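You operate a simulated robot arm through the tools that you are given. There is no shell and no other tool. Be economical: measure what you need, move in short steps, check, and stop when the job is done.

Carry out the task below with a simulated two-armed robot. There is one attempt and no reset: what you move stays moved.

## Task
Unplug the polisher and brush the swarf off the wheel plate.
Fine: block knob off before the green cord plug comes out, with dry hands; lay the plug on the wheel plate. The polisher stays off. Brush with the hand brush till no swarf shows and lay it back; drop nothing. Set down upright: hand brush. What is to be rubbed or washed off counts as gone when no trace of it is left.

The check looks at the end state, three seconds after you hand in, the way a careful person would. Anything else that was tipped, shoved, dropped, spilled or broken makes it a failure.

## Robot
Two 7-joint arms with two-finger grippers on one trunk, hanging from a carriage that runs on a gantry, over the field with the corners [-2.666, 1.218], [-2.666, -0.062], [0.034, -0.061], [0.034, 1.219] (x, y) and turns from -361 to 326 degrees about z. Base frame: it is fixed where the carriage stands at the start and does not move with it; the origin is on the floor, on the carriage's upright axis, x ahead of it, y to its left, z up; the surface under the hand at the start is at about z = 0.88. Lengths are in m, angles in degrees, forces in N, time in s.
The left shoulder is at the start at [0.04, 0.158, 1.302], the right one opposite. With the tool pointing down near the work surface each hand reaches from about 0.1 to 0.56 m from the robot's upright axis, wherever it stands, measured 20 degrees to its own side. Places, roughly: block knob [0.5, 0.2, 1]; polisher knob [0.5, -0.3, 1]; swarf [0.5, -0.1, 0.9]. Payload 1.96 kg a hand.
Tool frame (each hand has its own): the origin (TCP) lies between the finger pads and is the grasp point; the fingertips stand 0.02 m ahead of it; z points along the fingers, y is the line along which they close. The gripper opens to 0.072 m. The gripper's body begins 0.038 m behind the TCP.
Orientation is that of the tool frame in the base frame, as a unit quaternion [x, y, z, w]. With the fingers straight down and closing along the base's y, the tool's x points along the base's -x, its y along +y and its z along -z.

## Interface
- The arms move only by the tool servo_tool. It takes "left_steps", "right_steps" or both (then of equal length, played together; a hand with none holds still); each is a list that holds one entry, the list of rows, each a list of 7 numbers: the shift along the base's x, y, z in m, then the turn, a rotation vector about the base's x, y, z in degrees, then the opening, from 0 (shut) to 1 (fully open). In form: [[[x, y, z, rx, ry, rz, fingers], ...]]. A call has 1 to 10 rows; each row shifts and turns the commanded pose from where the row before left it. Each row takes 0.2 s and may step no farther than 0.05 m and 8.6 degrees from the row before; otherwise, or with a gripper value out of range, the whole call is refused. Where a pose cannot be reached the arm comes as near as it can. A force on the tool above 40 N (or 10 N above the force at the start of the call, whichever is more), or a blocked arm, ends the call early, and 0.2 s more pass. The fingers move at their own pace (about 0.045 m/s each) and stop on an object; they squeeze with about 33 N. The grip force told is the motor's: it shows also when the fingers shut on nothing. Time passes only in rows, and 0.2 s behind the last, so rows that do not move let the fingers close. It gives the time, the measured TCP pose, the force on the tool (base axes), the opening and the grip force at its end, in the units of the frame above (readings bear some noise), with the torque about the TCP (base axes, N m) and any sound that the robot's microphone picked up.
- Cameras (640 x 400 px; columns grow to the right, rows downward): "scene" is now at [0.1991, -0.0045, 1.6462]; the picture's right is [-0.05, -1.00, 0.00], its down [-0.93, 0.05, -0.37] and it looks along [0.37, -0.02, -0.93] (base axes); focal length 270 px, centre (320, 200). "left" rides on the left gripper at [0.071, -0.019, -0.082] in its tool frame; the picture's right is [0.26, 0.97, 0.00], its down [-0.67, 0.18, -0.72] and it looks along [-0.69, 0.19, 0.70] (tool axes); focal length 280 px, centre (320, 200). "right" rides on the right gripper at [0.071, 0.019, -0.082] in its tool frame; the picture's right is [-0.26, 0.97, 0.00], its down [-0.67, -0.18, -0.72] and it looks along [-0.69, -0.19, 0.70] (tool axes); focal length 280 px, centre (320, 200). There is no depth. A picture from a camera that has moved, and an enlarged one, comes with that camera's place and axes in the base frame and with its lens. The place of the scene camera against the robot may be out by one fixed shift of up to 0.025 m in any direction.
- grab_frame(camera): a new picture of that camera. No time passes.
- move_column(by): slides the trunk up (or, below 0, down) by that many m; the arms and the scene camera ride with it, the base frame stays. It gives what a move gives, with no picture.
- steer(legs): drives the robot by 1 to 6 legs, each [ahead, left, turn to the left] in m, m and degrees, along the robot's own axes; the way and the turn of a leg run together, so that a leg with both is an arc; at most 1.5 m and 180 degrees a leg. The arms and the cameras ride along, it lands a little off, and it stops where it bumps. It keeps to its track: a leg is cut to what the track allows. It gives what a move gives.
- head_to(pan, tilt): turns the head with the scene camera to pan (to the left, within 86 degrees either way) and tilt (down, from -29 to 69), counted from straight ahead of the robot. It gives what a move gives.
- inspect(camera, box): a new picture of the part [left, top, right, bottom] of that camera's present view, enlarged. No time passes.
- hand_in(): hands the job in; it is judged then, once.

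Go step by step. Nothing tells you exact positions but the pictures and the camera data: compare them with the known pose of the tool, close in by small moves and look again before you grip or let go. The budget is 120 turns and 100 pictures, counting those below and the enlarged ones. Unless the task says otherwise, let go and move clear before handing in, and close with one line.

The tools are called after ">>>" as a command line: name --argument value ..., lists and objects as JSON in quotes. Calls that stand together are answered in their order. servo_tool: Moves the arms, as the interface text tells. Its arguments: {"type":"object","properties":{"left_steps":{"type":"array","items":{"type":"array","items":{"type":"array","items":{"type":"number"}}}},"right_steps":{"type":"array","items":{"type":"array","items":{"type":"array","items":{"type":"number"}}}}},"required":[]} The other tools are called the same way: move_column (by) slides the trunk up or down; steer (legs) drives the base; head_to (pan, tilt) turns the head that bears the scene camera; grab_frame (camera) takes a picture; inspect (camera, box) takes an enlarged picture of a part of a camera's view; hand_in () hands the job in.

At the start:

```text
time: 0.0
left_tcp_pos: [0.4057, 0.1439, 1.2155]
left_orientation: [0.001, 1.0, 0.0, 0.0]
left_wrist_force: [0.0, 0.0, -0.8]
left_ft_torque: [0.01, 0.05, 0.01]
left_grip_width: 0.0719
left_finger_force: 0.2
right_tcp_pos: [0.3293, -0.1635, 1.2235]
right_orientation: [0.0, 1.0, 0.0, 0.001]
right_wrist_force: [0.1, 0.2, -0.4]
right_ft_torque: [-0.01, 0.0, -0.01]
right_grip_width: 0.0719
right_finger_force: 0.1
trunk travel left (down, up): [-0.625, 0.215]
robot x, y, heading: [-0.0034, 0.0008, -0.0]
head pan, tilt: [-2.8, 68.2]
```

scene: 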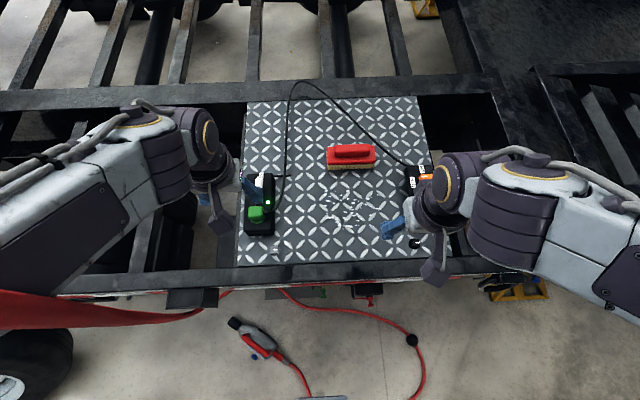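
right: 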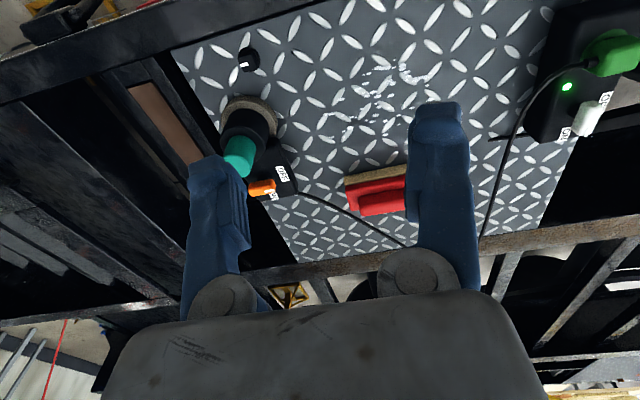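
left: 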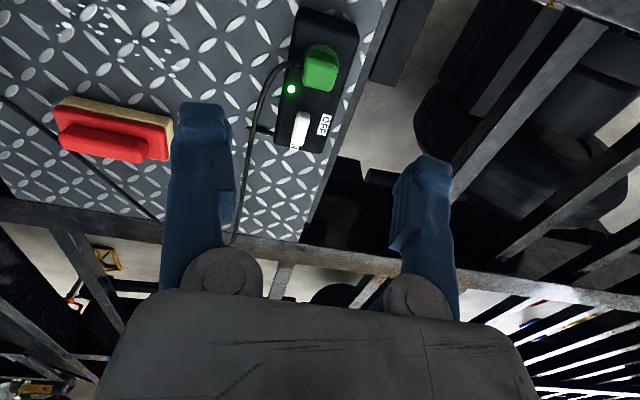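

I see the plate with the outlet block (green plug, white knob) on the left, the polisher on the right, and the red brush in between. I'll look closer at each before moving.

>>> inspect --camera "left" --box '[220, 0, 400, 170]'

>>> inspect --camera "right" --box '[180, 30, 440, 230]'

>>> inspect --camera "scene" --box '[230, 90, 460, 270]'

```text
2.35 times, centred on (310, 85) of left
camera zoom: at [0.3359, 0.1255, 1.2961], right [-0.26, 0.97, 0.0], down [0.67, 0.18, 0.72], along [0.69, 0.19, -0.7], focal length 660 px, centre (344, 471)
```

zoom: 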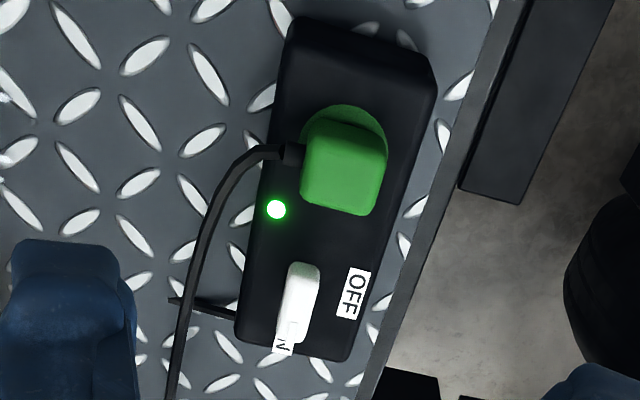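

```text
2.00 times, centred on (310, 130) of right
camera zoom: at [0.2582, -0.1444, 1.3047], right [0.26, 0.97, 0.0], down [0.67, -0.18, 0.72], along [0.69, -0.19, -0.7], focal length 561 px, centre (340, 340)
```

zoom: 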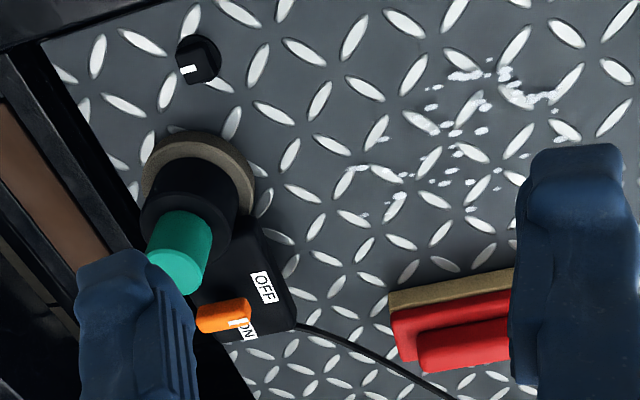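

```text
2.22 times, centred on (345, 180) of scene
camera zoom: at [0.1991, -0.0045, 1.6462], right [-0.05, -1.0, 0.0], down [-0.93, 0.05, -0.37], along [0.37, -0.02, -0.93], focal length 600 px, centre (264, 244)
```

zoom: 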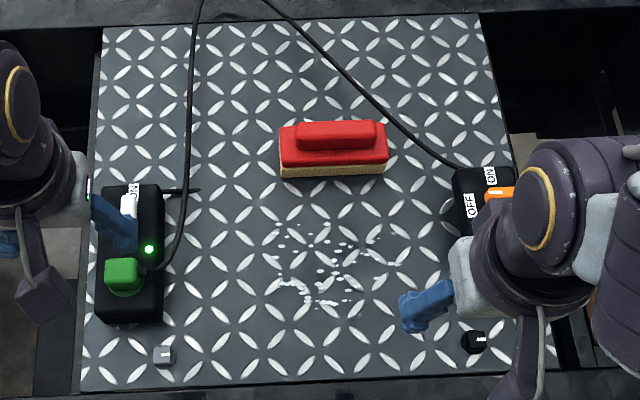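

The white block knob seems to point to ON (far side), with OFF on the +y side. I'll move the left hand closer over the block, and the right hand sideways at the same height, to read both knobs.

>>> servo_tool --left_steps '[[[0.0, 0.003, -0.03, 0, 0, 0, 1], [0.0, 0.003, -0.03, 0, 0, 0, 1], [0.0, 0.002, -0.03, 0, 0, 0, 1], [0, 0, 0, 0, 0, 0, 1]]]' --right_steps '[[[0, -0.04, 0, 0, 0, 0, 1], [0, -0.04, 0, 0, 0, 0, 1], [0, -0.04, 0, 0, 0, 0, 1], [0, 0, 0, 0, 0, 0, 1]]]'

>>> grab_frame --camera "left"

>>> grab_frame --camera "right"

```text
time: 1.0
left_tcp_pos: [0.4063, 0.1535, 1.1251]
left_orientation: [0.0, 1.0, 0.0, -0.001]
left_wrist_force: [-0.1, -0.6, 0.4]
left_ft_torque: [0.04, -0.01, -0.01]
left_grip_width: 0.0722
left_finger_force: 0.1
right_tcp_pos: [0.3284, -0.284, 1.2232]
right_orientation: [0.0, 1.0, 0.0, 0.001]
right_wrist_force: [-0.3, -0.3, 0.9]
right_ft_torque: [0.02, -0.01, -0.04]
right_grip_width: 0.072
right_finger_force: 0.1
trunk travel left (down, up): [-0.625, 0.215]
robot x, y, heading: [0.0027, 0.0014, -0.1]
head pan, tilt: [-2.8, 68.2]
```

```text
93 pictures are left
camera left: at [0.3363, 0.1341, 1.2062], right [-0.26, 0.96, 0.0], down [0.67, 0.18, 0.72], along [0.69, 0.19, -0.7], focal length 280 px, centre (320, 200)
```

left: 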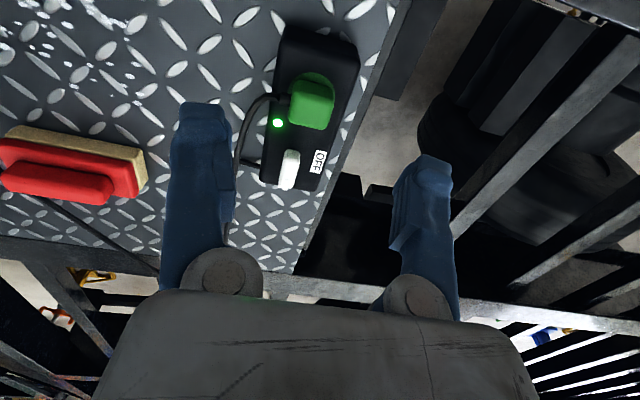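

```text
92 pictures are left
camera right: at [0.2583, -0.2647, 1.3049], right [0.26, 0.97, 0.0], down [0.67, -0.18, 0.72], along [0.69, -0.19, -0.7], focal length 280 px, centre (320, 200)
```

right: 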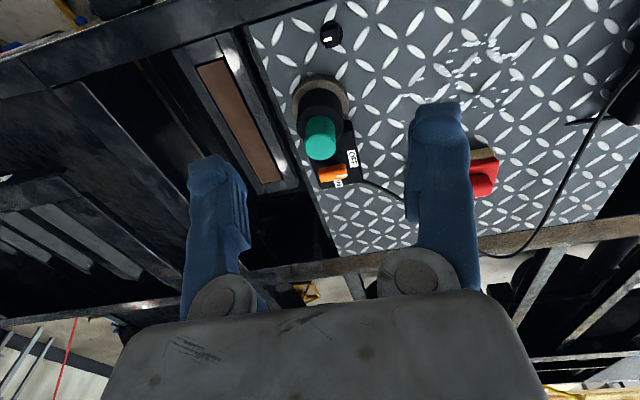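

>>> inspect --camera "left" --box '[240, 80, 350, 200]'

>>> inspect --camera "right" --box '[280, 60, 390, 200]'

>>> inspect --camera "scene" --box '[380, 150, 460, 260]'

>>> inspect --camera "scene" --box '[230, 150, 310, 260]'

```text
3.33 times, centred on (295, 140) of left
camera zoom: at [0.3363, 0.1341, 1.2062], right [-0.26, 0.96, 0.0], down [0.67, 0.18, 0.72], along [0.69, 0.19, -0.7], focal length 935 px, centre (403, 400)
```

zoom: 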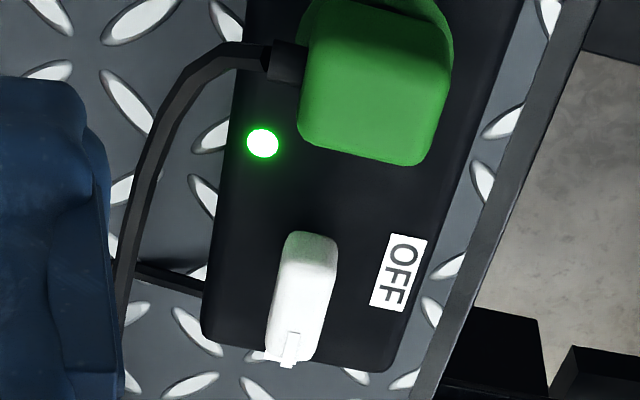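

```text
2.86 times, centred on (335, 130) of right
camera zoom: at [0.2583, -0.2647, 1.3049], right [0.26, 0.97, 0.0], down [0.67, -0.18, 0.72], along [0.69, -0.19, -0.7], focal length 801 px, centre (277, 400)
```

zoom: 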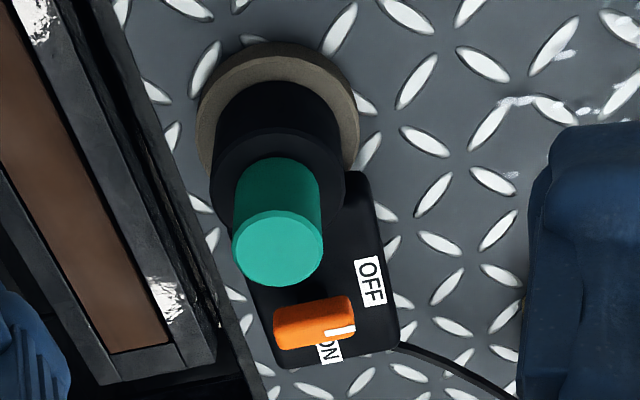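

```text
3.64 times, centred on (420, 205) of scene
camera zoom: at [0.1991, -0.0045, 1.6462], right [-0.05, -1.0, 0.0], down [-0.93, 0.04, -0.37], along [0.37, -0.02, -0.93], focal length 981 px, centre (-44, 182)
```

zoom: 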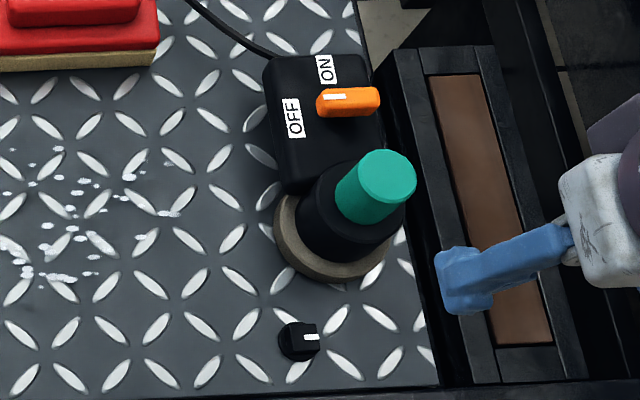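

```text
3.64 times, centred on (270, 205) of scene
camera zoom: at [0.1991, -0.0045, 1.6462], right [-0.05, -1.0, 0.0], down [-0.93, 0.04, -0.37], along [0.37, -0.02, -0.93], focal length 981 px, centre (502, 182)
```

zoom: 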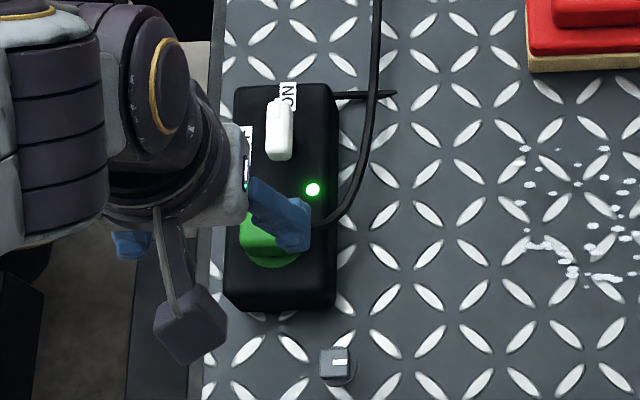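

The polisher knob's white mark points to OFF already, so I leave it alone. The block knob points to ON (+x); it sits at about (0.547, 0.155, top z 0.946) and needs +90° about z. It is near the reach limit, so I drive slightly ahead first and turn the arms' poses back to check.

>>> steer --legs '[[0.03, 0, 0]]'

```text
time: 1.8
left_tcp_pos: [0.4376, 0.1521, 1.1269]
left_orientation: [-0.001, 1.0, 0.0, -0.001]
left_wrist_force: [0.5, 0.3, 0.2]
left_ft_torque: [0.0, -0.04, 0.01]
left_grip_width: 0.0722
left_finger_force: 0.0
right_tcp_pos: [0.3599, -0.2845, 1.2231]
right_orientation: [0.0, 1.0, 0.0, 0.001]
right_wrist_force: [0.3, -0.5, -0.4]
right_ft_torque: [-0.03, 0.01, 0.0]
right_grip_width: 0.072
right_finger_force: 0.1
trunk travel left (down, up): [-0.625, 0.215]
robot x, y, heading: [0.0338, -0.0019, 0.2]
head pan, tilt: [-2.8, 68.2]
```

Now move the left hand above the knob, at height 1.03, and look.

>>> servo_tool --left_steps '[[[0.04, 0.001, 0, 0, 0, 0, 0.7], [0.04, 0.001, 0, 0, 0, 0, 0.7], [0.029, 0.001, -0.03, 0, 0, 0, 0.7], [0, 0, -0.04, 0, 0, 0, 0.7], [0, 0, -0.027, 0, 0, 0, 0.7], [0, 0, 0, 0, 0, 0, 0.7]]]'

>>> grab_frame --camera "left"

>>> inspect --camera "scene" --box '[230, 150, 310, 260]'

```text
time: 3.2
left_tcp_pos: [0.5461, 0.1553, 1.0294]
left_orientation: [0.0, 1.0, 0.0, 0.0]
left_wrist_force: [0.6, 0.7, 0.2]
left_ft_torque: [0.03, 0.0, 0.01]
left_grip_width: 0.0503
left_finger_force: 0.0
right_tcp_pos: [0.3591, -0.2844, 1.2234]
right_orientation: [0.0, 1.0, 0.0, 0.001]
right_wrist_force: [0.3, -0.5, 0.2]
right_ft_torque: [0.02, -0.03, 0.01]
right_grip_width: 0.0722
right_finger_force: 0.1
trunk travel left (down, up): [-0.625, 0.215]
robot x, y, heading: [0.0346, 0.0031, 0.0]
head pan, tilt: [-2.8, 68.2]
```

```text
87 pictures are left
camera left: at [0.4755, 0.1371, 1.1099], right [-0.26, 0.97, 0.0], down [0.67, 0.18, 0.72], along [0.69, 0.19, -0.7], focal length 280 px, centre (320, 200)
```

left: 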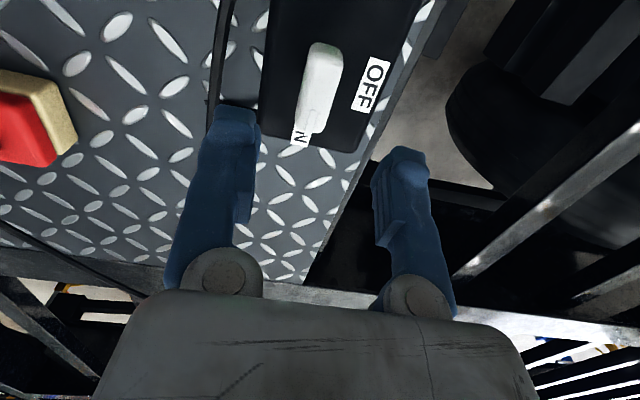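

```text
3.64 times, centred on (270, 205) of scene
camera zoom: at [0.2288, -0.0044, 1.6462], right [-0.05, -1.0, 0.0], down [-0.93, 0.05, -0.37], along [0.37, -0.02, -0.93], focal length 981 px, centre (502, 182)
```

zoom: 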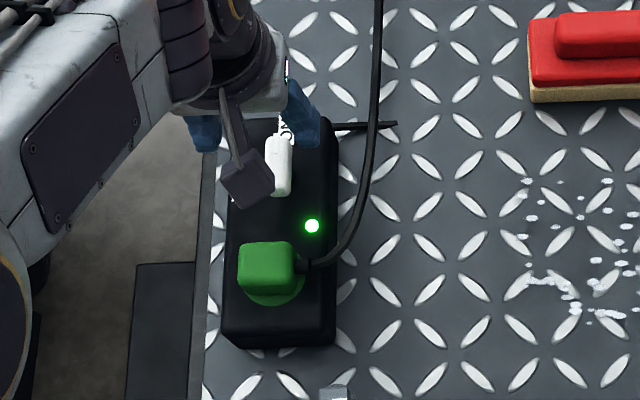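

The knob lies centred under the fingers. I lower onto it in small steps, watching the force.

>>> servo_tool --left_steps '[[[0.001, 0, -0.03, 0, 0, 0, 0.65], [0, 0, -0.025, 0, 0, 0, 0.65], [0, 0, -0.015, 0, 0, 0, 0.65], [0, 0, -0.01, 0, 0, 0, 0.65], [0, 0, 0, 0, 0, 0, 0.65]]]'

>>> grab_frame --camera "left"

```text
time: 4.2
left_tcp_pos: [0.5465, 0.1574, 0.9547]
left_orientation: [0.0, 1.0, 0.0, -0.001]
left_wrist_force: [-8.2, 1.1, 14.1]
left_ft_torque: [0.07, 0.16, -0.13]
left_grip_width: 0.0469
left_finger_force: 0.0
right_tcp_pos: [0.3593, -0.2833, 1.2235]
right_orientation: [-0.001, 1.0, 0.0, 0.001]
right_wrist_force: [0.6, 0.1, 0.5]
right_ft_torque: [0.01, 0.01, 0.04]
right_grip_width: 0.0722
right_finger_force: 0.0
trunk travel left (down, up): [-0.625, 0.215]
robot x, y, heading: [0.0306, -0.0014, -0.3]
head pan, tilt: [-2.8, 68.2]
stopped in row 4 (left hand): the force on the tool passed its limit at 62 N (the readings are from after the stop); the commanded pose is now the measured one
```

```text
85 pictures are left
camera left: at [0.4762, 0.1378, 1.0351], right [-0.26, 0.97, 0.0], down [0.68, 0.18, 0.71], along [0.69, 0.19, -0.7], focal length 280 px, centre (320, 200)
```

left: 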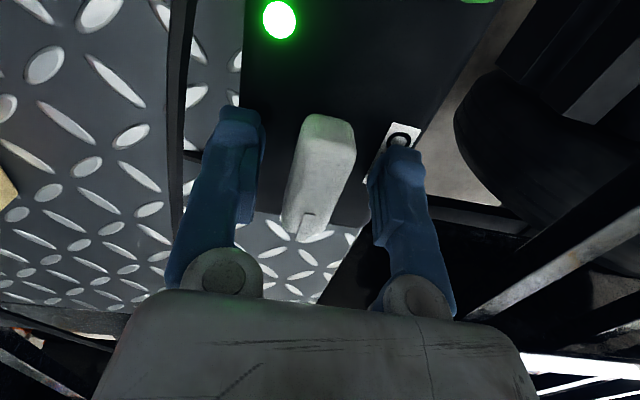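

The fingertips touched the block's top (z≈0.935), with the knob standing between them. I lift 3 mm, centre slightly nearer, and close on the knob.

>>> servo_tool --left_steps '[[[-0.002, 0, 0.004, 0, 0, 0, 0.65], [-0.004, -0.002, 0, 0, 0, 0, 0.5], [0, 0, 0, 0, 0, 0, 0.3], [0, 0, 0, 0, 0, 0, 0.1], [0, 0, 0, 0, 0, 0, 0.0], [0, 0, 0, 0, 0, 0, 0.0]]]'

>>> grab_frame --camera "left"

```text
time: 5.6
left_tcp_pos: [0.5402, 0.1533, 0.9578]
left_orientation: [0.0, 1.0, -0.001, 0.0]
left_wrist_force: [1.7, -2.0, 0.1]
left_ft_torque: [-0.03, -0.07, 0.01]
left_grip_width: 0.0169
left_finger_force: 33.1
right_tcp_pos: [0.3597, -0.2849, 1.2239]
right_orientation: [0.001, 1.0, 0.0, 0.0]
right_wrist_force: [-0.3, 0.5, 0.0]
right_ft_torque: [-0.02, -0.02, 0.0]
right_grip_width: 0.0719
right_finger_force: 0.1
trunk travel left (down, up): [-0.625, 0.215]
robot x, y, heading: [0.0315, -0.0008, 0.2]
head pan, tilt: [-2.8, 68.2]
```

```text
84 pictures are left
camera left: at [0.4706, 0.1346, 1.0386], right [-0.26, 0.97, 0.0], down [0.67, 0.18, 0.71], along [0.69, 0.19, -0.7], focal length 280 px, centre (320, 200)
```

left: 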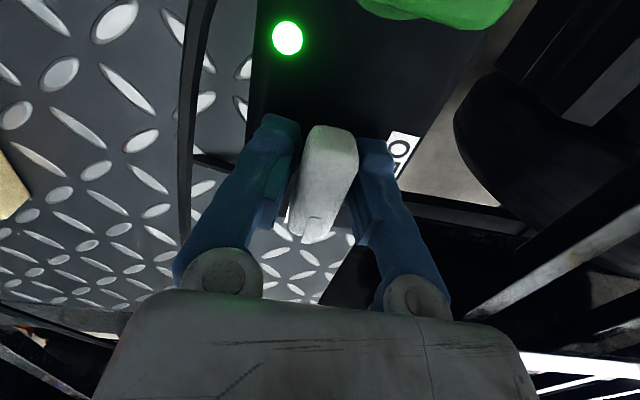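

Gripped (17 mm). Now turn +z in steps, checking torque partway.

>>> servo_tool --left_steps '[[[0, 0, 0, 0, 0, 8, 0], [0, 0, 0, 0, 0, 8, 0], [0, 0, 0, 0, 0, 8, 0], [0, 0, 0, 0, 0, 8, 0], [0, 0, 0, 0, 0, 0, 0]]]'

>>> grab_frame --camera "left"

```text
time: 6.8
left_tcp_pos: [0.5405, 0.1521, 0.9579]
left_orientation: [-0.277, 0.961, -0.001, 0.0]
left_wrist_force: [-3.2, -3.9, 7.6]
left_ft_torque: [-0.09, 0.03, 0.0]
left_grip_width: 0.017
left_finger_force: 33.0
right_tcp_pos: [0.3599, -0.2855, 1.224]
right_orientation: [0.0, 1.0, 0.0, 0.0]
right_wrist_force: [-0.9, -0.8, -0.2]
right_ft_torque: [0.05, -0.02, 0.0]
right_grip_width: 0.0718
right_finger_force: 0.1
trunk travel left (down, up): [-0.625, 0.215]
robot x, y, heading: [0.0292, -0.0005, -0.0]
head pan, tilt: [-2.8, 68.2]
```

```text
83 pictures are left
camera left: at [0.4917, 0.0997, 1.0386], right [-0.73, 0.68, 0.0], down [0.47, 0.51, 0.71], along [0.49, 0.52, -0.7], focal length 280 px, centre (320, 200)
```

left: 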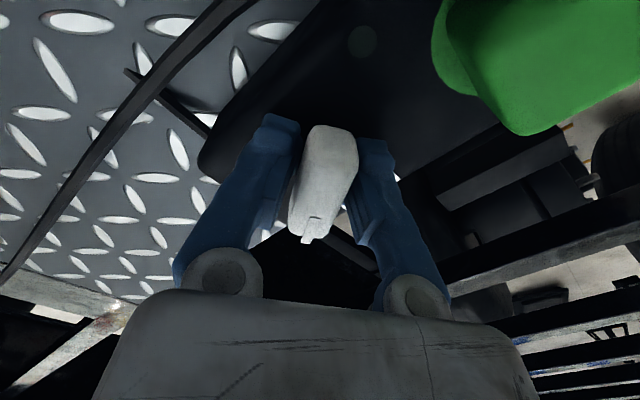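

The knob turns and the lamp has gone dark. I continue to the full 90°.

>>> servo_tool --left_steps '[[[0, 0, 0, 0, 0, 8.4, 0], [0, 0, 0, 0, 0, 8.4, 0], [0, 0, 0, 0, 0, 8.4, 0], [0, 0, 0, 0, 0, 8.4, 0], [0, 0, 0, 0, 0, 8.4, 0], [0, 0, 0, 0, 0, 8, 0], [0, 0, 0, 0, 0, 8, 0], [0, 0, 0, 0, 0, 0, 0]]]'

>>> grab_frame --camera "left"

```text
time: 8.6
left_tcp_pos: [0.5416, 0.1533, 0.9579]
left_orientation: [0.707, -0.707, 0.001, 0.0]
left_wrist_force: [2.1, -5.6, 3.0]
left_ft_torque: [-0.05, -0.04, 0.04]
left_grip_width: 0.0167
left_finger_force: 32.8
right_tcp_pos: [0.359, -0.2848, 1.2233]
right_orientation: [0.0, 1.0, -0.002, 0.001]
right_wrist_force: [0.2, 0.2, 0.0]
right_ft_torque: [0.05, 0.03, 0.0]
right_grip_width: 0.072
right_finger_force: 0.1
trunk travel left (down, up): [-0.625, 0.215]
robot x, y, heading: [0.0303, 0.0006, 0.0]
head pan, tilt: [-2.8, 68.2]
```

```text
82 pictures are left
camera left: at [0.5612, 0.0826, 1.0386], right [-0.96, -0.26, 0.0], down [-0.19, 0.67, 0.71], along [-0.19, 0.69, -0.7], focal length 280 px, centre (320, 200)
```

left: 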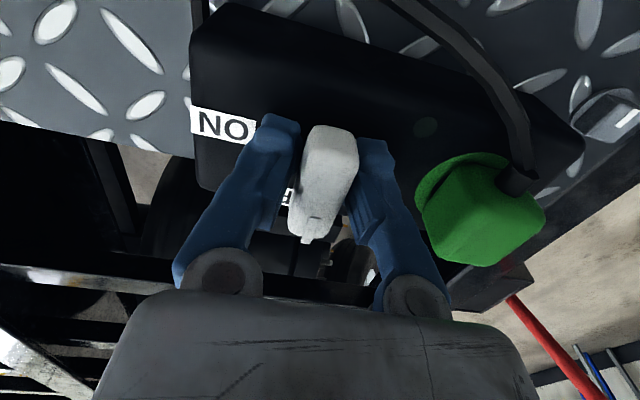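

The knob points to OFF, lamp dark. I open slightly, lift straight up, and move back over the plug.

>>> servo_tool --left_steps '[[[0, 0, 0, 0, 0, 0, 0.4], [0, 0, 0, 0, 0, 0, 0.45], [0, 0, 0.02, 0, 0, 0, 0.45], [0, 0, 0.04, 0, 0, 0, 0.45], [0, 0, 0.04, 0, 0, 0, 0.7], [-0.04, 0, 0.0, 0, 0, 0, 0.95], [-0.04, 0, 0.0, 0, 0, 0, 0.95], [0, 0, 0, 0, 0, 0, 0.95]]]'

>>> grab_frame --camera "left"

>>> inspect --camera "scene" --box '[230, 150, 310, 260]'

```text
time: 10.4
left_tcp_pos: [0.4613, 0.1543, 1.0575]
left_orientation: [0.707, -0.707, 0.001, 0.0]
left_wrist_force: [-0.7, 0.6, -0.7]
left_ft_torque: [0.02, -0.01, 0.03]
left_grip_width: 0.0683
left_finger_force: 0.0
right_tcp_pos: [0.3588, -0.2842, 1.2236]
right_orientation: [0.001, 1.0, 0.0, 0.001]
right_wrist_force: [-0.1, -0.4, -0.3]
right_ft_torque: [0.0, 0.0, -0.01]
right_grip_width: 0.0721
right_finger_force: 0.0
trunk travel left (down, up): [-0.625, 0.215]
robot x, y, heading: [0.0274, -0.0009, 0.0]
head pan, tilt: [-2.8, 68.2]
```

```text
81 pictures are left
camera left: at [0.4805, 0.0837, 1.1389], right [-0.96, -0.26, 0.0], down [-0.18, 0.67, 0.71], along [-0.19, 0.69, -0.7], focal length 280 px, centre (320, 200)
```

left: 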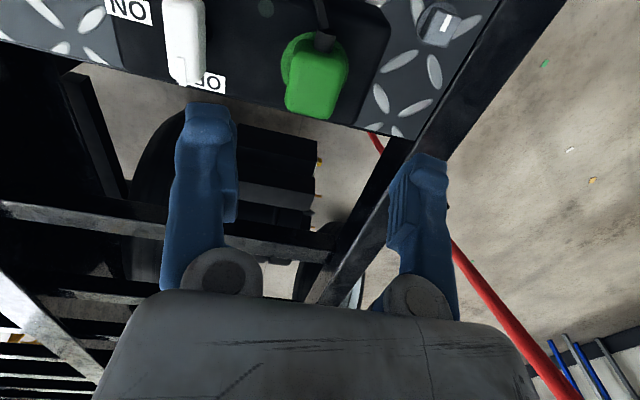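

```text
3.64 times, centred on (270, 205) of scene
camera zoom: at [0.2287, -0.0044, 1.6462], right [-0.05, -1.0, 0.0], down [-0.93, 0.04, -0.37], along [0.37, -0.02, -0.93], focal length 981 px, centre (502, 182)
```

zoom: 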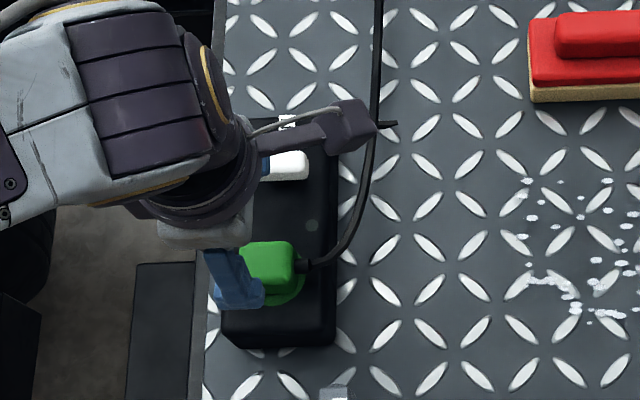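

I take the plug's centre as about (0.462, 0.158). I descend partway and check.

>>> servo_tool --left_steps '[[[0.001, 0.003, -0.03, 0, 0, 0, 0.95], [0, 0, -0.02, 0, 0, 0, 0.95], [0, 0, 0, 0, 0, 0, 0.95]]]'

>>> grab_frame --camera "left"

```text
time: 11.2
left_tcp_pos: [0.461, 0.1575, 1.0084]
left_orientation: [0.707, -0.707, 0.0, 0.0]
left_wrist_force: [-0.7, 0.3, -0.9]
left_ft_torque: [0.0, 0.03, -0.01]
left_grip_width: 0.0681
left_finger_force: 0.1
right_tcp_pos: [0.3588, -0.2841, 1.2249]
right_orientation: [0.0, 1.0, 0.0, 0.001]
right_wrist_force: [0.2, 0.1, 0.7]
right_ft_torque: [0.03, 0.0, -0.03]
right_grip_width: 0.072
right_finger_force: 0.1
trunk travel left (down, up): [-0.625, 0.215]
robot x, y, heading: [0.0302, 0.0004, -0.2]
head pan, tilt: [-2.8, 68.2]
```

```text
79 pictures are left
camera left: at [0.4814, 0.0874, 1.0881], right [-0.97, -0.26, 0.0], down [-0.18, 0.67, 0.71], along [-0.19, 0.69, -0.7], focal length 280 px, centre (320, 200)
```

left: 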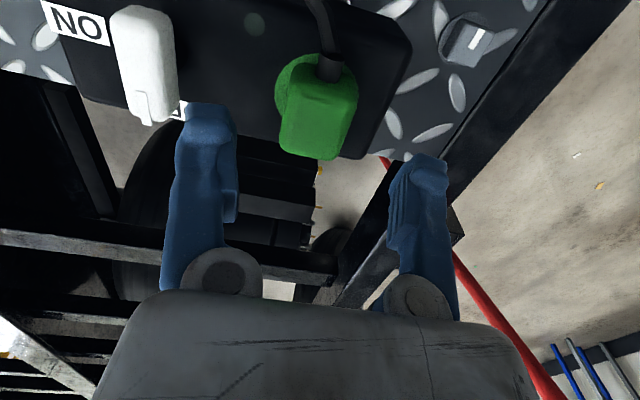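

The plug is centred between the fingers; its top is at about z 0.96–0.97. I go down to TCP 0.960 and close.

>>> servo_tool --left_steps '[[[0.001, 0.003, -0.02, 0, 0, 0, 0.95], [0, 0, -0.015, 0, 0, 0, 0.95], [0, 0, -0.012, 0, 0, 0, 0.95], [0, 0, 0, 0, 0, 0, 0.7], [0, 0, 0, 0, 0, 0, 0.4], [0, 0, 0, 0, 0, 0, 0.0], [0, 0, 0, 0, 0, 0, 0.0]]]'

>>> grab_frame --camera "left"

```text
time: 12.8
left_tcp_pos: [0.4631, 0.1597, 0.9599]
left_orientation: [-0.707, 0.707, 0.0, 0.0]
left_wrist_force: [0.3, -0.6, -0.9]
left_ft_torque: [0.03, 0.02, -0.01]
left_grip_width: 0.033
left_finger_force: 32.8
right_tcp_pos: [0.3592, -0.2843, 1.2245]
right_orientation: [0.0, 1.0, 0.0, 0.001]
right_wrist_force: [0.7, 0.3, 0.0]
right_ft_torque: [0.0, -0.04, -0.02]
right_grip_width: 0.0719
right_finger_force: 0.0
trunk travel left (down, up): [-0.625, 0.215]
robot x, y, heading: [0.0312, -0.0016, -0.2]
head pan, tilt: [-2.8, 68.2]
heard: snap
```

```text
78 pictures are left
camera left: at [0.4827, 0.0894, 1.041], right [-0.97, -0.26, 0.0], down [-0.18, 0.67, 0.71], along [-0.19, 0.69, -0.7], focal length 280 px, centre (320, 200)
```

left: 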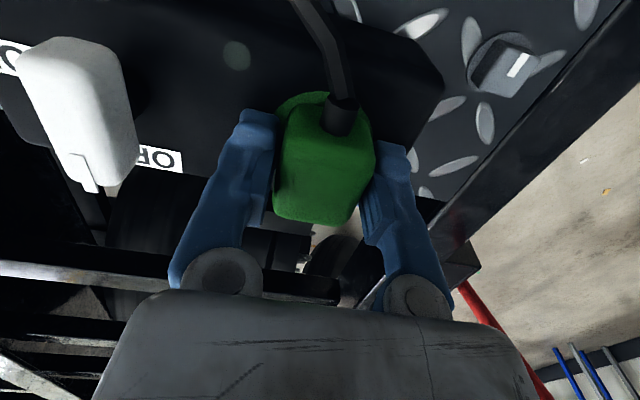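

Plug gripped (33 mm). I pull it straight up in small steps.

>>> servo_tool --left_steps '[[[0, 0, 0.008, 0, 0, 0, 0], [0, 0, 0.01, 0, 0, 0, 0], [0, 0, 0.015, 0, 0, 0, 0], [0, 0, 0.02, 0, 0, 0, 0], [0, 0, 0.02, 0, 0, 0, 0], [0, 0, 0, 0, 0, 0, 0]]]'

>>> grab_frame --camera "left"

>>> grab_frame --camera "scene"

```text
time: 14.2
left_tcp_pos: [0.4626, 0.1592, 1.0341]
left_orientation: [-0.707, 0.707, 0.0, 0.0]
left_wrist_force: [0.8, 0.2, -0.7]
left_ft_torque: [-0.02, 0.0, 0.01]
left_grip_width: 0.0327
left_finger_force: 32.6
right_tcp_pos: [0.3592, -0.2843, 1.223]
right_orientation: [0.0, 1.0, 0.001, 0.001]
right_wrist_force: [-0.6, 0.5, -0.5]
right_ft_torque: [-0.03, 0.02, 0.0]
right_grip_width: 0.0722
right_finger_force: 0.1
trunk travel left (down, up): [-0.625, 0.215]
robot x, y, heading: [0.0303, 0.0034, -0.2]
head pan, tilt: [-2.8, 68.2]
```

```text
77 pictures are left
camera left: at [0.4822, 0.0898, 1.1146], right [-0.97, -0.26, 0.0], down [-0.18, 0.67, 0.71], along [-0.19, 0.69, -0.7], focal length 280 px, centre (320, 200)
```

left: 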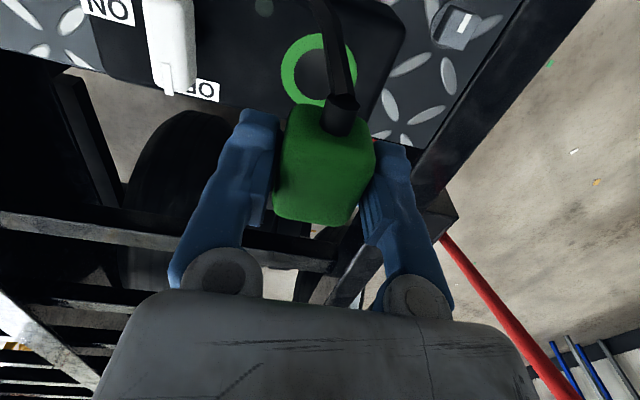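

```text
76 pictures are left
camera scene: at [0.2287, -0.0044, 1.6462], right [-0.05, -1.0, 0.0], down [-0.93, 0.04, -0.37], along [0.37, -0.02, -0.93], focal length 270 px, centre (320, 200)
```

scene: 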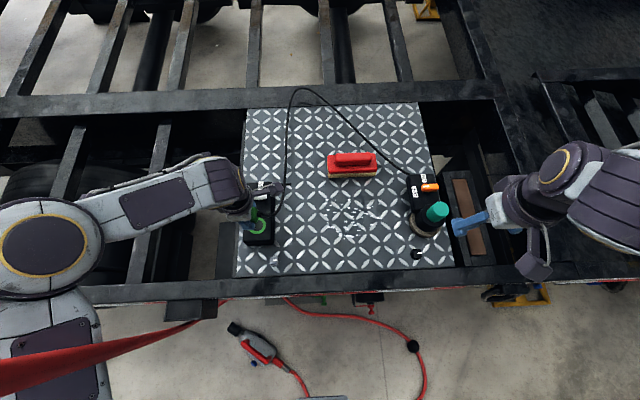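

The plug is out. I carry it off the block to a bare patch at about (0.53, 0.065), clear of swarf and brush.

>>> servo_tool --left_steps '[[[0, -0.03, 0, 0, 0, 0, 0], [0, -0.032, 0, 0, 0, 0, 0], [0, -0.032, 0, 0, 0, 0, 0], [0.035, 0, 0, 0, 0, 0, 0], [0.033, 0, 0, 0, 0, 0, 0], [0, 0, -0.03, 0, 0, 0, 0], [0, 0, 0, 0, 0, 0, 0]]]'

>>> grab_frame --camera "left"

>>> inspect --camera "scene" --box '[230, 130, 390, 260]'

```text
time: 15.8
left_tcp_pos: [0.5306, 0.0654, 1.0048]
left_orientation: [-0.707, 0.707, 0.0, 0.0]
left_wrist_force: [-0.2, 0.1, -0.4]
left_ft_torque: [0.01, 0.01, 0.02]
left_grip_width: 0.033
left_finger_force: 32.6
right_tcp_pos: [0.359, -0.2845, 1.2235]
right_orientation: [0.0, 1.0, 0.001, 0.001]
right_wrist_force: [-0.3, 0.2, -0.7]
right_ft_torque: [0.0, 0.0, 0.01]
right_grip_width: 0.0721
right_finger_force: 0.0
trunk travel left (down, up): [-0.625, 0.215]
robot x, y, heading: [0.0288, -0.0016, -0.1]
head pan, tilt: [-2.8, 68.2]
```

```text
75 pictures are left
camera left: at [0.5506, -0.0041, 1.0849], right [-0.97, -0.26, 0.0], down [-0.18, 0.67, 0.71], along [-0.19, 0.69, -0.7], focal length 280 px, centre (320, 200)
```

left: 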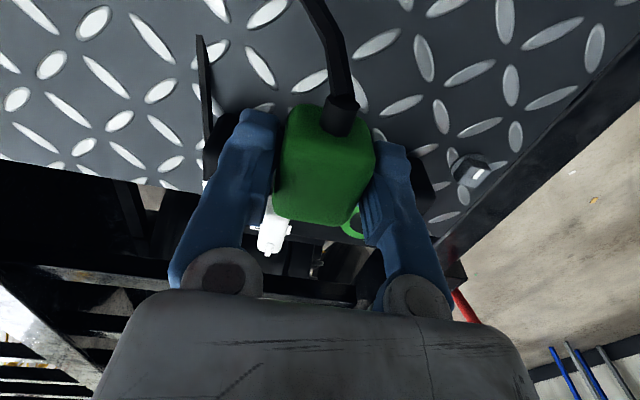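

```text
3.08 times, centred on (310, 195) of scene
camera zoom: at [0.2286, -0.0044, 1.6462], right [-0.05, -1.0, 0.0], down [-0.93, 0.04, -0.37], along [0.37, -0.02, -0.93], focal length 830 px, centre (351, 215)
```

zoom: 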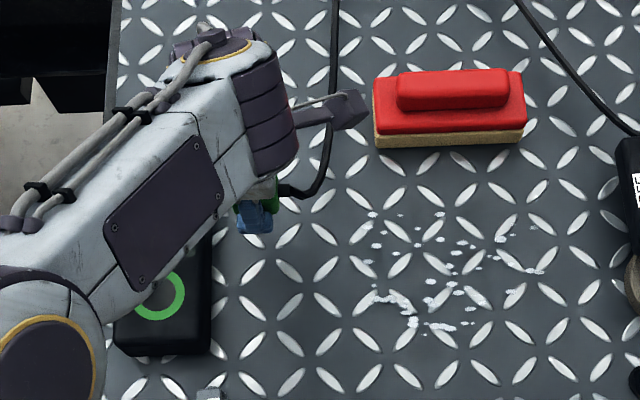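

Clear below. I lower until the plug touches the plate.

>>> servo_tool --left_steps '[[[0, 0, -0.03, 0, 0, 0, 0], [0, 0, -0.03, 0, 0, 0, 0], [0, 0, -0.01, 0, 0, 0, 0], [0, 0, -0.006, 0, 0, 0, 0], [0, 0, -0.005, 0, 0, 0, 0], [0, 0, -0.005, 0, 0, 0, 0], [0, 0, 0, 0, 0, 0, 0]]]'

>>> grab_frame --camera "left"

```text
time: 17.4
left_tcp_pos: [0.5309, 0.0671, 0.9179]
left_orientation: [0.708, -0.707, 0.001, -0.001]
left_wrist_force: [-0.5, -0.5, -0.4]
left_ft_torque: [0.0, 0.01, -0.01]
left_grip_width: 0.0326
left_finger_force: 33.5
right_tcp_pos: [0.3593, -0.2846, 1.2238]
right_orientation: [0.0, 1.0, 0.0, 0.002]
right_wrist_force: [0.0, -0.7, -0.8]
right_ft_torque: [0.02, 0.0, -0.03]
right_grip_width: 0.072
right_finger_force: 0.1
trunk travel left (down, up): [-0.625, 0.215]
robot x, y, heading: [0.0266, -0.0015, 0.1]
head pan, tilt: [-2.8, 68.2]
```

```text
73 pictures are left
camera left: at [0.5506, -0.0045, 0.9985], right [-0.97, -0.26, 0.0], down [-0.18, 0.67, 0.71], along [-0.19, 0.69, -0.7], focal length 280 px, centre (320, 200)
```

left: 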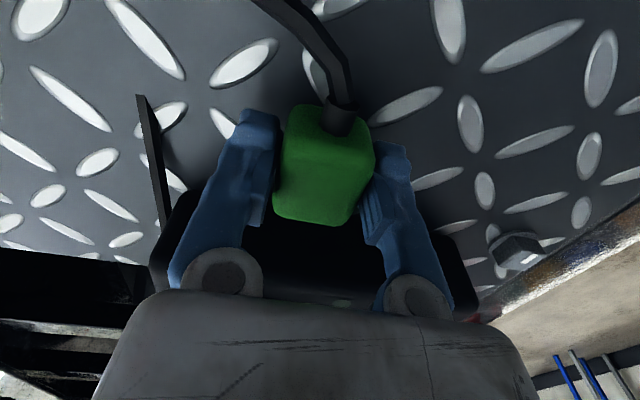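

>>> servo_tool --left_steps '[[[0, -0.004, -0.004, 0, 0, 0, 0], [0, 0, -0.003, 0, 0, 0, 0], [0, 0, -0.003, 0, 0, 0, 0], [0, 0, -0.003, 0, 0, 0, 0], [0, 0, 0, 0, 0, 0, 0]]]'

>>> inspect --camera "left" --box '[120, 60, 480, 280]'

```text
time: 18.6
left_tcp_pos: [0.5299, 0.0603, 0.9062]
left_orientation: [-0.707, 0.707, 0.0, 0.0]
left_wrist_force: [0.1, 0.1, 0.3]
left_ft_torque: [-0.01, 0.02, 0.02]
left_grip_width: 0.0325
left_finger_force: 33.3
right_tcp_pos: [0.359, -0.2837, 1.2237]
right_orientation: [0.001, 1.0, 0.001, 0.001]
right_wrist_force: [-0.2, -0.4, -0.2]
right_ft_torque: [0.0, 0.02, 0.02]
right_grip_width: 0.0721
right_finger_force: 0.1
trunk travel left (down, up): [-0.625, 0.215]
robot x, y, heading: [0.028, 0.0008, 0.0]
head pan, tilt: [-2.8, 68.2]
```

```text
1.78 times, centred on (300, 170) of left
camera zoom: at [0.5495, -0.0085, 0.9861], right [-0.97, -0.26, 0.0], down [-0.18, 0.67, 0.71], along [-0.19, 0.69, -0.7], focal length 498 px, centre (356, 253)
```

zoom: 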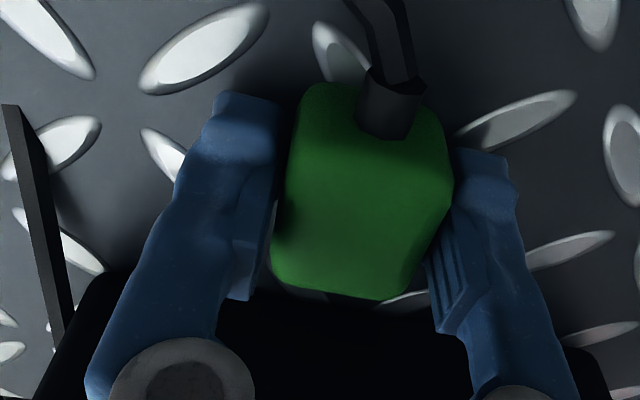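

>>> servo_tool --left_steps '[[[0, 0, -0.002, 0, 0, 0, 0], [0, 0, -0.002, 0, 0, 0, 0], [0, 0, -0.002, 0, 0, 0, 0], [0, 0, -0.002, 0, 0, 0, 0], [0, 0, 0, 0, 0, 0, 0]]]'

>>> inspect --camera "left" --box '[120, 60, 480, 280]'

```text
time: 19.8
left_tcp_pos: [0.5303, 0.0615, 0.9015]
left_orientation: [0.707, -0.707, 0.002, -0.001]
left_wrist_force: [-3.3, -2.7, 31.2]
left_ft_torque: [-0.08, 0.05, -0.01]
left_grip_width: 0.0328
left_finger_force: 33.0
left hand out of reach, approached as far as the arm can: row 3
right_tcp_pos: [0.3597, -0.2848, 1.2234]
right_orientation: [0.0, 1.0, 0.0, 0.002]
right_wrist_force: [0.0, 0.3, -0.5]
right_ft_torque: [0.0, 0.01, 0.01]
right_grip_width: 0.072
right_finger_force: 0.0
trunk travel left (down, up): [-0.625, 0.215]
robot x, y, heading: [0.0285, 0.005, -0.1]
head pan, tilt: [-2.8, 68.2]
```

```text
1.78 times, centred on (300, 170) of left
camera zoom: at [0.5494, -0.008, 0.9819], right [-0.97, -0.26, 0.0], down [-0.19, 0.68, 0.71], along [-0.18, 0.69, -0.7], focal length 498 px, centre (356, 253)
```

zoom: 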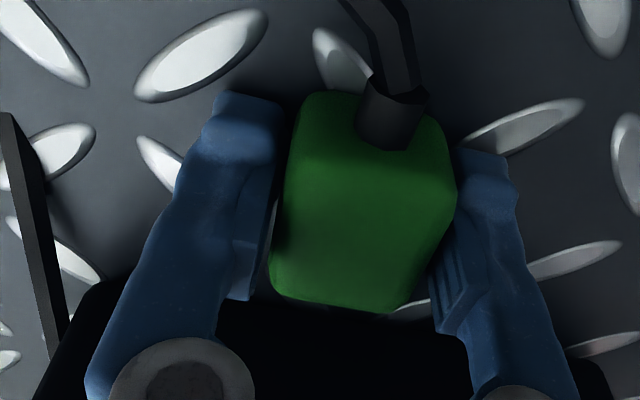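

Contact with the plate. I relieve the pressure, open, and lift straight off.

>>> servo_tool --left_steps '[[[0, 0, 0.001, 0, 0, 0, 0.1], [0, 0, 0.0, 0, 0, 0, 0.5], [0, 0, 0, 0, 0, 0, 0.65], [0, 0, 0, 0, 0, 0, 0.75], [0, 0, 0.015, 0, 0, 0, 0.75], [0, 0, 0.04, 0, 0, 0, 0.75], [0, 0, 0.05, 0, 0, 0, 0.75], [0, 0, 0.05, 0, 0, 0, 0.75], [0, 0, 0.0, 0, 0, 0, 0.75]]]'

>>> grab_frame --camera "left"

```text
time: 21.8
left_tcp_pos: [0.5275, 0.0627, 1.057]
left_orientation: [-0.707, 0.707, -0.001, -0.001]
left_wrist_force: [0.1, -0.9, 0.5]
left_ft_torque: [0.0, 0.03, 0.02]
left_grip_width: 0.0537
left_finger_force: 0.1
right_tcp_pos: [0.3594, -0.284, 1.2242]
right_orientation: [0.0, 1.0, 0.0, 0.001]
right_wrist_force: [0.2, 0.4, -0.1]
right_ft_torque: [-0.03, -0.03, -0.01]
right_grip_width: 0.072
right_finger_force: 0.0
trunk travel left (down, up): [-0.625, 0.215]
robot x, y, heading: [0.0299, 0.0016, -0.0]
head pan, tilt: [-2.8, 68.2]
```

```text
70 pictures are left
camera left: at [0.5468, -0.0071, 1.1369], right [-0.97, -0.26, 0.0], down [-0.18, 0.67, 0.71], along [-0.19, 0.69, -0.7], focal length 280 px, centre (320, 200)
```

left: 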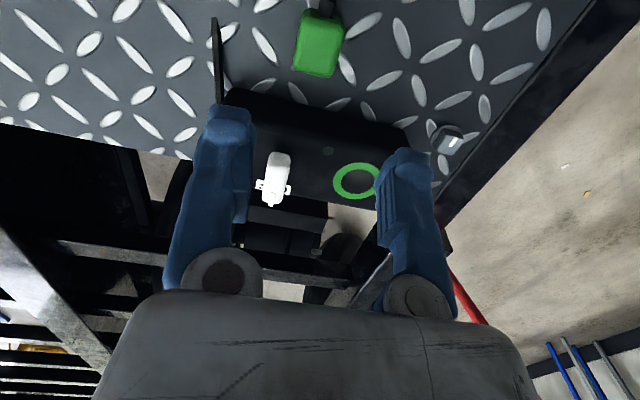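

The plug rests upright on the plate. Now I raise and withdraw the left hand, then turn the robot left about 45° so the right shoulder comes forward and the right hand can reach the brush.

>>> servo_tool --left_steps '[[[0, 0.0, 0.05, 0, 0, 0, 0.75], [0, 0.0, 0.05, 0, 0, 0, 0.75], [-0.04, 0.02, 0.02, 0, 0, -8, 0.75], [-0.04, 0.02, 0.02, 0, 0, -8, 0.75], [-0.04, 0.02, 0, 0, 0, -8, 0.75], [-0.04, 0.02, 0, 0, 0, -8, 0.75], [0, 0, 0, 0, 0, -8, 0.75]]]'

>>> steer --legs '[[0, 0, 45]]'

>>> head_to --pan -45 --tilt 60

>>> grab_frame --camera "scene"

>>> grab_frame --camera "right"

```text
time: 23.4
left_tcp_pos: [0.3671, 0.1439, 1.1955]
left_orientation: [-0.422, 0.907, -0.001, 0.001]
left_wrist_force: [-0.2, 0.4, -0.6]
left_ft_torque: [0.01, 0.04, 0.0]
left_grip_width: 0.0542
left_finger_force: 0.1
right_tcp_pos: [0.3589, -0.2846, 1.2235]
right_orientation: [0.0, 1.0, 0.0, 0.0]
right_wrist_force: [1.0, 0.7, -0.1]
right_ft_torque: [-0.03, 0.02, -0.02]
right_grip_width: 0.0721
right_finger_force: 0.0
trunk travel left (down, up): [-0.625, 0.215]
robot x, y, heading: [0.0308, -0.0021, -0.2]
head pan, tilt: [-2.8, 68.2]
```

```text
time: 25.9
left_tcp_pos: [0.1676, 0.3402, 1.1966]
left_orientation: [0.738, -0.675, 0.0, 0.0]
left_wrist_force: [-0.1, 0.2, 0.7]
left_ft_torque: [-0.01, 0.0, 0.02]
left_grip_width: 0.0542
left_finger_force: 0.1
right_tcp_pos: [0.4629, 0.0348, 1.2238]
right_orientation: [-0.384, 0.923, 0.0, 0.001]
right_wrist_force: [0.9, 0.0, 0.3]
right_ft_torque: [0.0, 0.01, -0.01]
right_grip_width: 0.0718
right_finger_force: 0.0
trunk travel left (down, up): [-0.625, 0.215]
robot x, y, heading: [0.0296, -0.0012, 45.4]
head pan, tilt: [-2.8, 68.2]
```

```text
time: 27.0
left_tcp_pos: [0.167, 0.3394, 1.1946]
left_orientation: [0.738, -0.675, 0.001, -0.001]
left_wrist_force: [0.1, 0.9, 0.7]
left_ft_torque: [-0.02, 0.0, 0.0]
left_grip_width: 0.0539
left_finger_force: 0.0
right_tcp_pos: [0.4626, 0.0326, 1.2237]
right_orientation: [-0.384, 0.923, 0.001, 0.001]
right_wrist_force: [-0.1, -0.6, 0.0]
right_ft_torque: [0.0, -0.03, -0.06]
right_grip_width: 0.0723
right_finger_force: 0.0
trunk travel left (down, up): [-0.625, 0.215]
robot x, y, heading: [0.0302, 0.0, 45.1]
head pan, tilt: [-45.0, 60.0]
```

```text
69 pictures are left
camera scene: at [0.1916, 0.112, 1.655], right [0.0, -1.0, 0.0], down [-0.87, 0.0, -0.5], along [0.5, 0.0, -0.87], focal length 270 px, centre (320, 200)
```

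scene: 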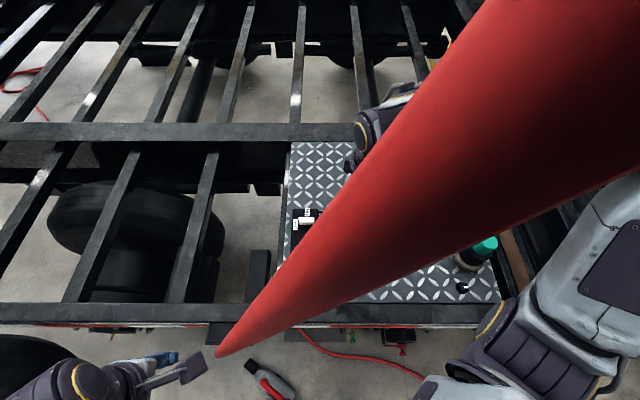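

```text
68 pictures are left
camera right: at [0.3997, -0.0029, 1.3049], right [-0.5, 0.87, 0.0], down [0.6, 0.35, 0.72], along [0.62, 0.36, -0.7], focal length 280 px, centre (320, 200)
```

right: 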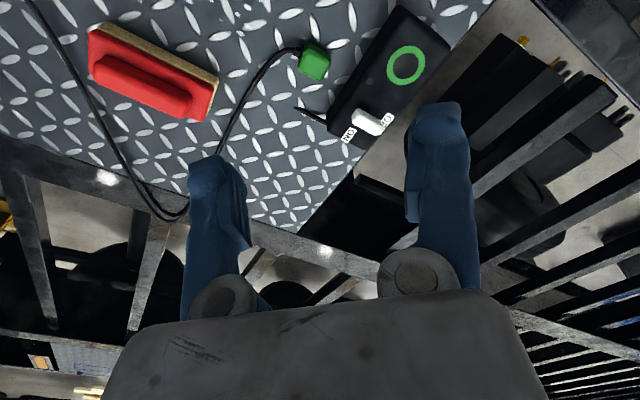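

A red strap blocks the scene view from here, so I rely on the right hand's camera. It puts the brush ridge at about (0.65, -0.12), lying along y. I lower the column for reach, then bring the right hand over, turned so its fingers close along x.

>>> move_column --by -0.1

>>> servo_tool --right_steps '[[[0.02, -0.03, 0, 0, 0, 8, 1], [0.025, -0.03, 0, 0, 0, 8, 1], [0.025, -0.03, 0, 0, 0, 8, 1], [0.025, -0.03, 0, 0, 0, 8, 1], [0.025, -0.03, 0, 0, 0, 8, 1], [0.02, 0, 0, 0, 0, 5, 1], [0, 0, 0, 0, 0, 0, 1]]]'

>>> grab_frame --camera "right"

```text
time: 28.3
left_tcp_pos: [0.1672, 0.34, 1.0967]
left_orientation: [0.738, -0.675, 0.0, -0.001]
left_wrist_force: [-0.1, -0.3, -0.3]
left_ft_torque: [0.07, -0.01, -0.01]
left_grip_width: 0.054
left_finger_force: 0.0
right_tcp_pos: [0.4629, 0.0335, 1.1232]
right_orientation: [-0.384, 0.923, 0.001, 0.001]
right_wrist_force: [-0.9, -0.6, 0.4]
right_ft_torque: [-0.01, -0.02, -0.02]
right_grip_width: 0.0719
right_finger_force: 0.2
trunk travel left (down, up): [-0.525, 0.315]
robot x, y, heading: [0.0301, 0.0005, 45.2]
head pan, tilt: [-45.0, 60.0]
```

```text
time: 29.9
left_tcp_pos: [0.1682, 0.3412, 1.0969]
left_orientation: [0.738, -0.674, 0.001, -0.001]
left_wrist_force: [0.0, -0.4, -0.1]
left_ft_torque: [-0.01, 0.0, 0.0]
left_grip_width: 0.054
left_finger_force: 0.1
right_tcp_pos: [0.6047, -0.1172, 1.1237]
right_orientation: [0.709, -0.706, -0.001, -0.001]
right_wrist_force: [-0.9, -0.2, -0.1]
right_ft_torque: [-0.03, 0.02, -0.02]
right_grip_width: 0.0721
right_finger_force: 0.0
trunk travel left (down, up): [-0.525, 0.315]
robot x, y, heading: [0.0306, 0.0002, 45.2]
head pan, tilt: [-45.0, 60.0]
```

```text
67 pictures are left
camera right: at [0.5843, -0.1874, 1.2047], right [-0.97, 0.26, 0.0], down [0.18, 0.67, 0.72], along [0.19, 0.69, -0.7], focal length 280 px, centre (320, 200)
```

right: 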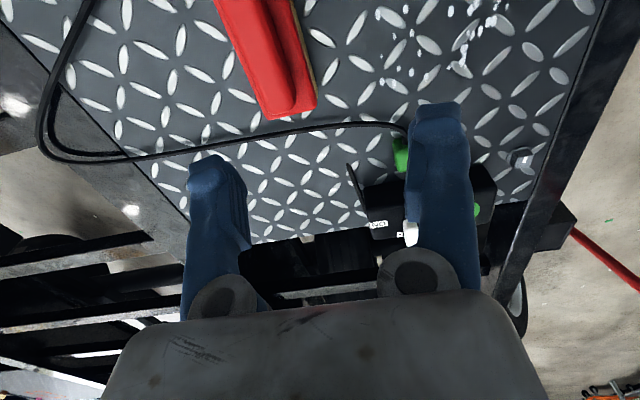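

The ridge runs at x≈0.652, centre y≈-0.117. I move above it and lower partway.

>>> servo_tool --right_steps '[[[0.025, 0, 0, 0, 0, 0, 1], [0.022, 0, -0.03, 0, 0, 0, 1], [0, 0, -0.04, 0, 0, 0, 1], [0, 0, -0.03, 0, 0, 0, 1], [0, 0, 0, 0, 0, 0, 1]]]'

>>> grab_frame --camera "right"

>>> grab_frame --camera "scene"

```text
time: 31.1
left_tcp_pos: [0.167, 0.3402, 1.0965]
left_orientation: [0.738, -0.675, 0.001, 0.0]
left_wrist_force: [0.1, 0.4, -0.3]
left_ft_torque: [0.03, 0.01, 0.02]
left_grip_width: 0.054
left_finger_force: 0.2
right_tcp_pos: [0.6514, -0.117, 1.0229]
right_orientation: [0.707, -0.707, 0.0, 0.001]
right_wrist_force: [1.2, 0.5, 0.0]
right_ft_torque: [-0.01, 0.03, -0.02]
right_grip_width: 0.0722
right_finger_force: 0.0
trunk travel left (down, up): [-0.525, 0.315]
robot x, y, heading: [0.0285, 0.0009, 45.2]
head pan, tilt: [-45.0, 60.0]
```

```text
66 pictures are left
camera right: at [0.6319, -0.1874, 1.1042], right [-0.97, 0.26, 0.0], down [0.18, 0.67, 0.72], along [0.19, 0.69, -0.7], focal length 280 px, centre (320, 200)
```

right: 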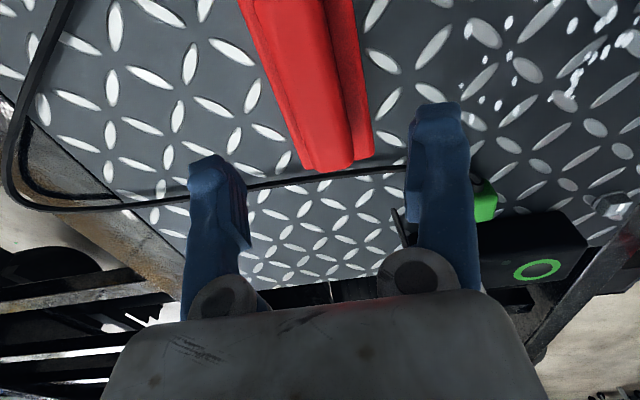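

```text
65 pictures are left
camera scene: at [0.1916, 0.1119, 1.555], right [0.0, -1.0, 0.0], down [-0.87, 0.0, -0.5], along [0.5, 0.0, -0.87], focal length 270 px, centre (320, 200)
```

scene: 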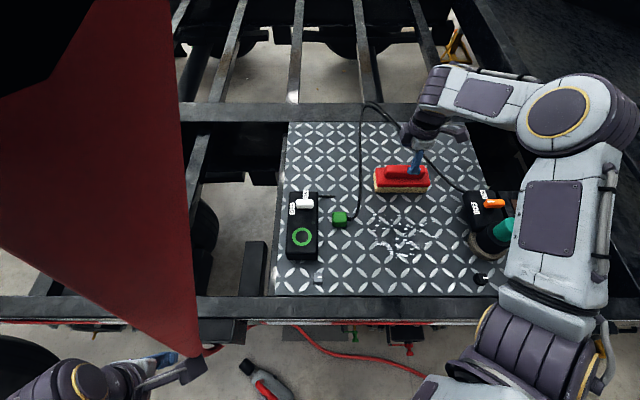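

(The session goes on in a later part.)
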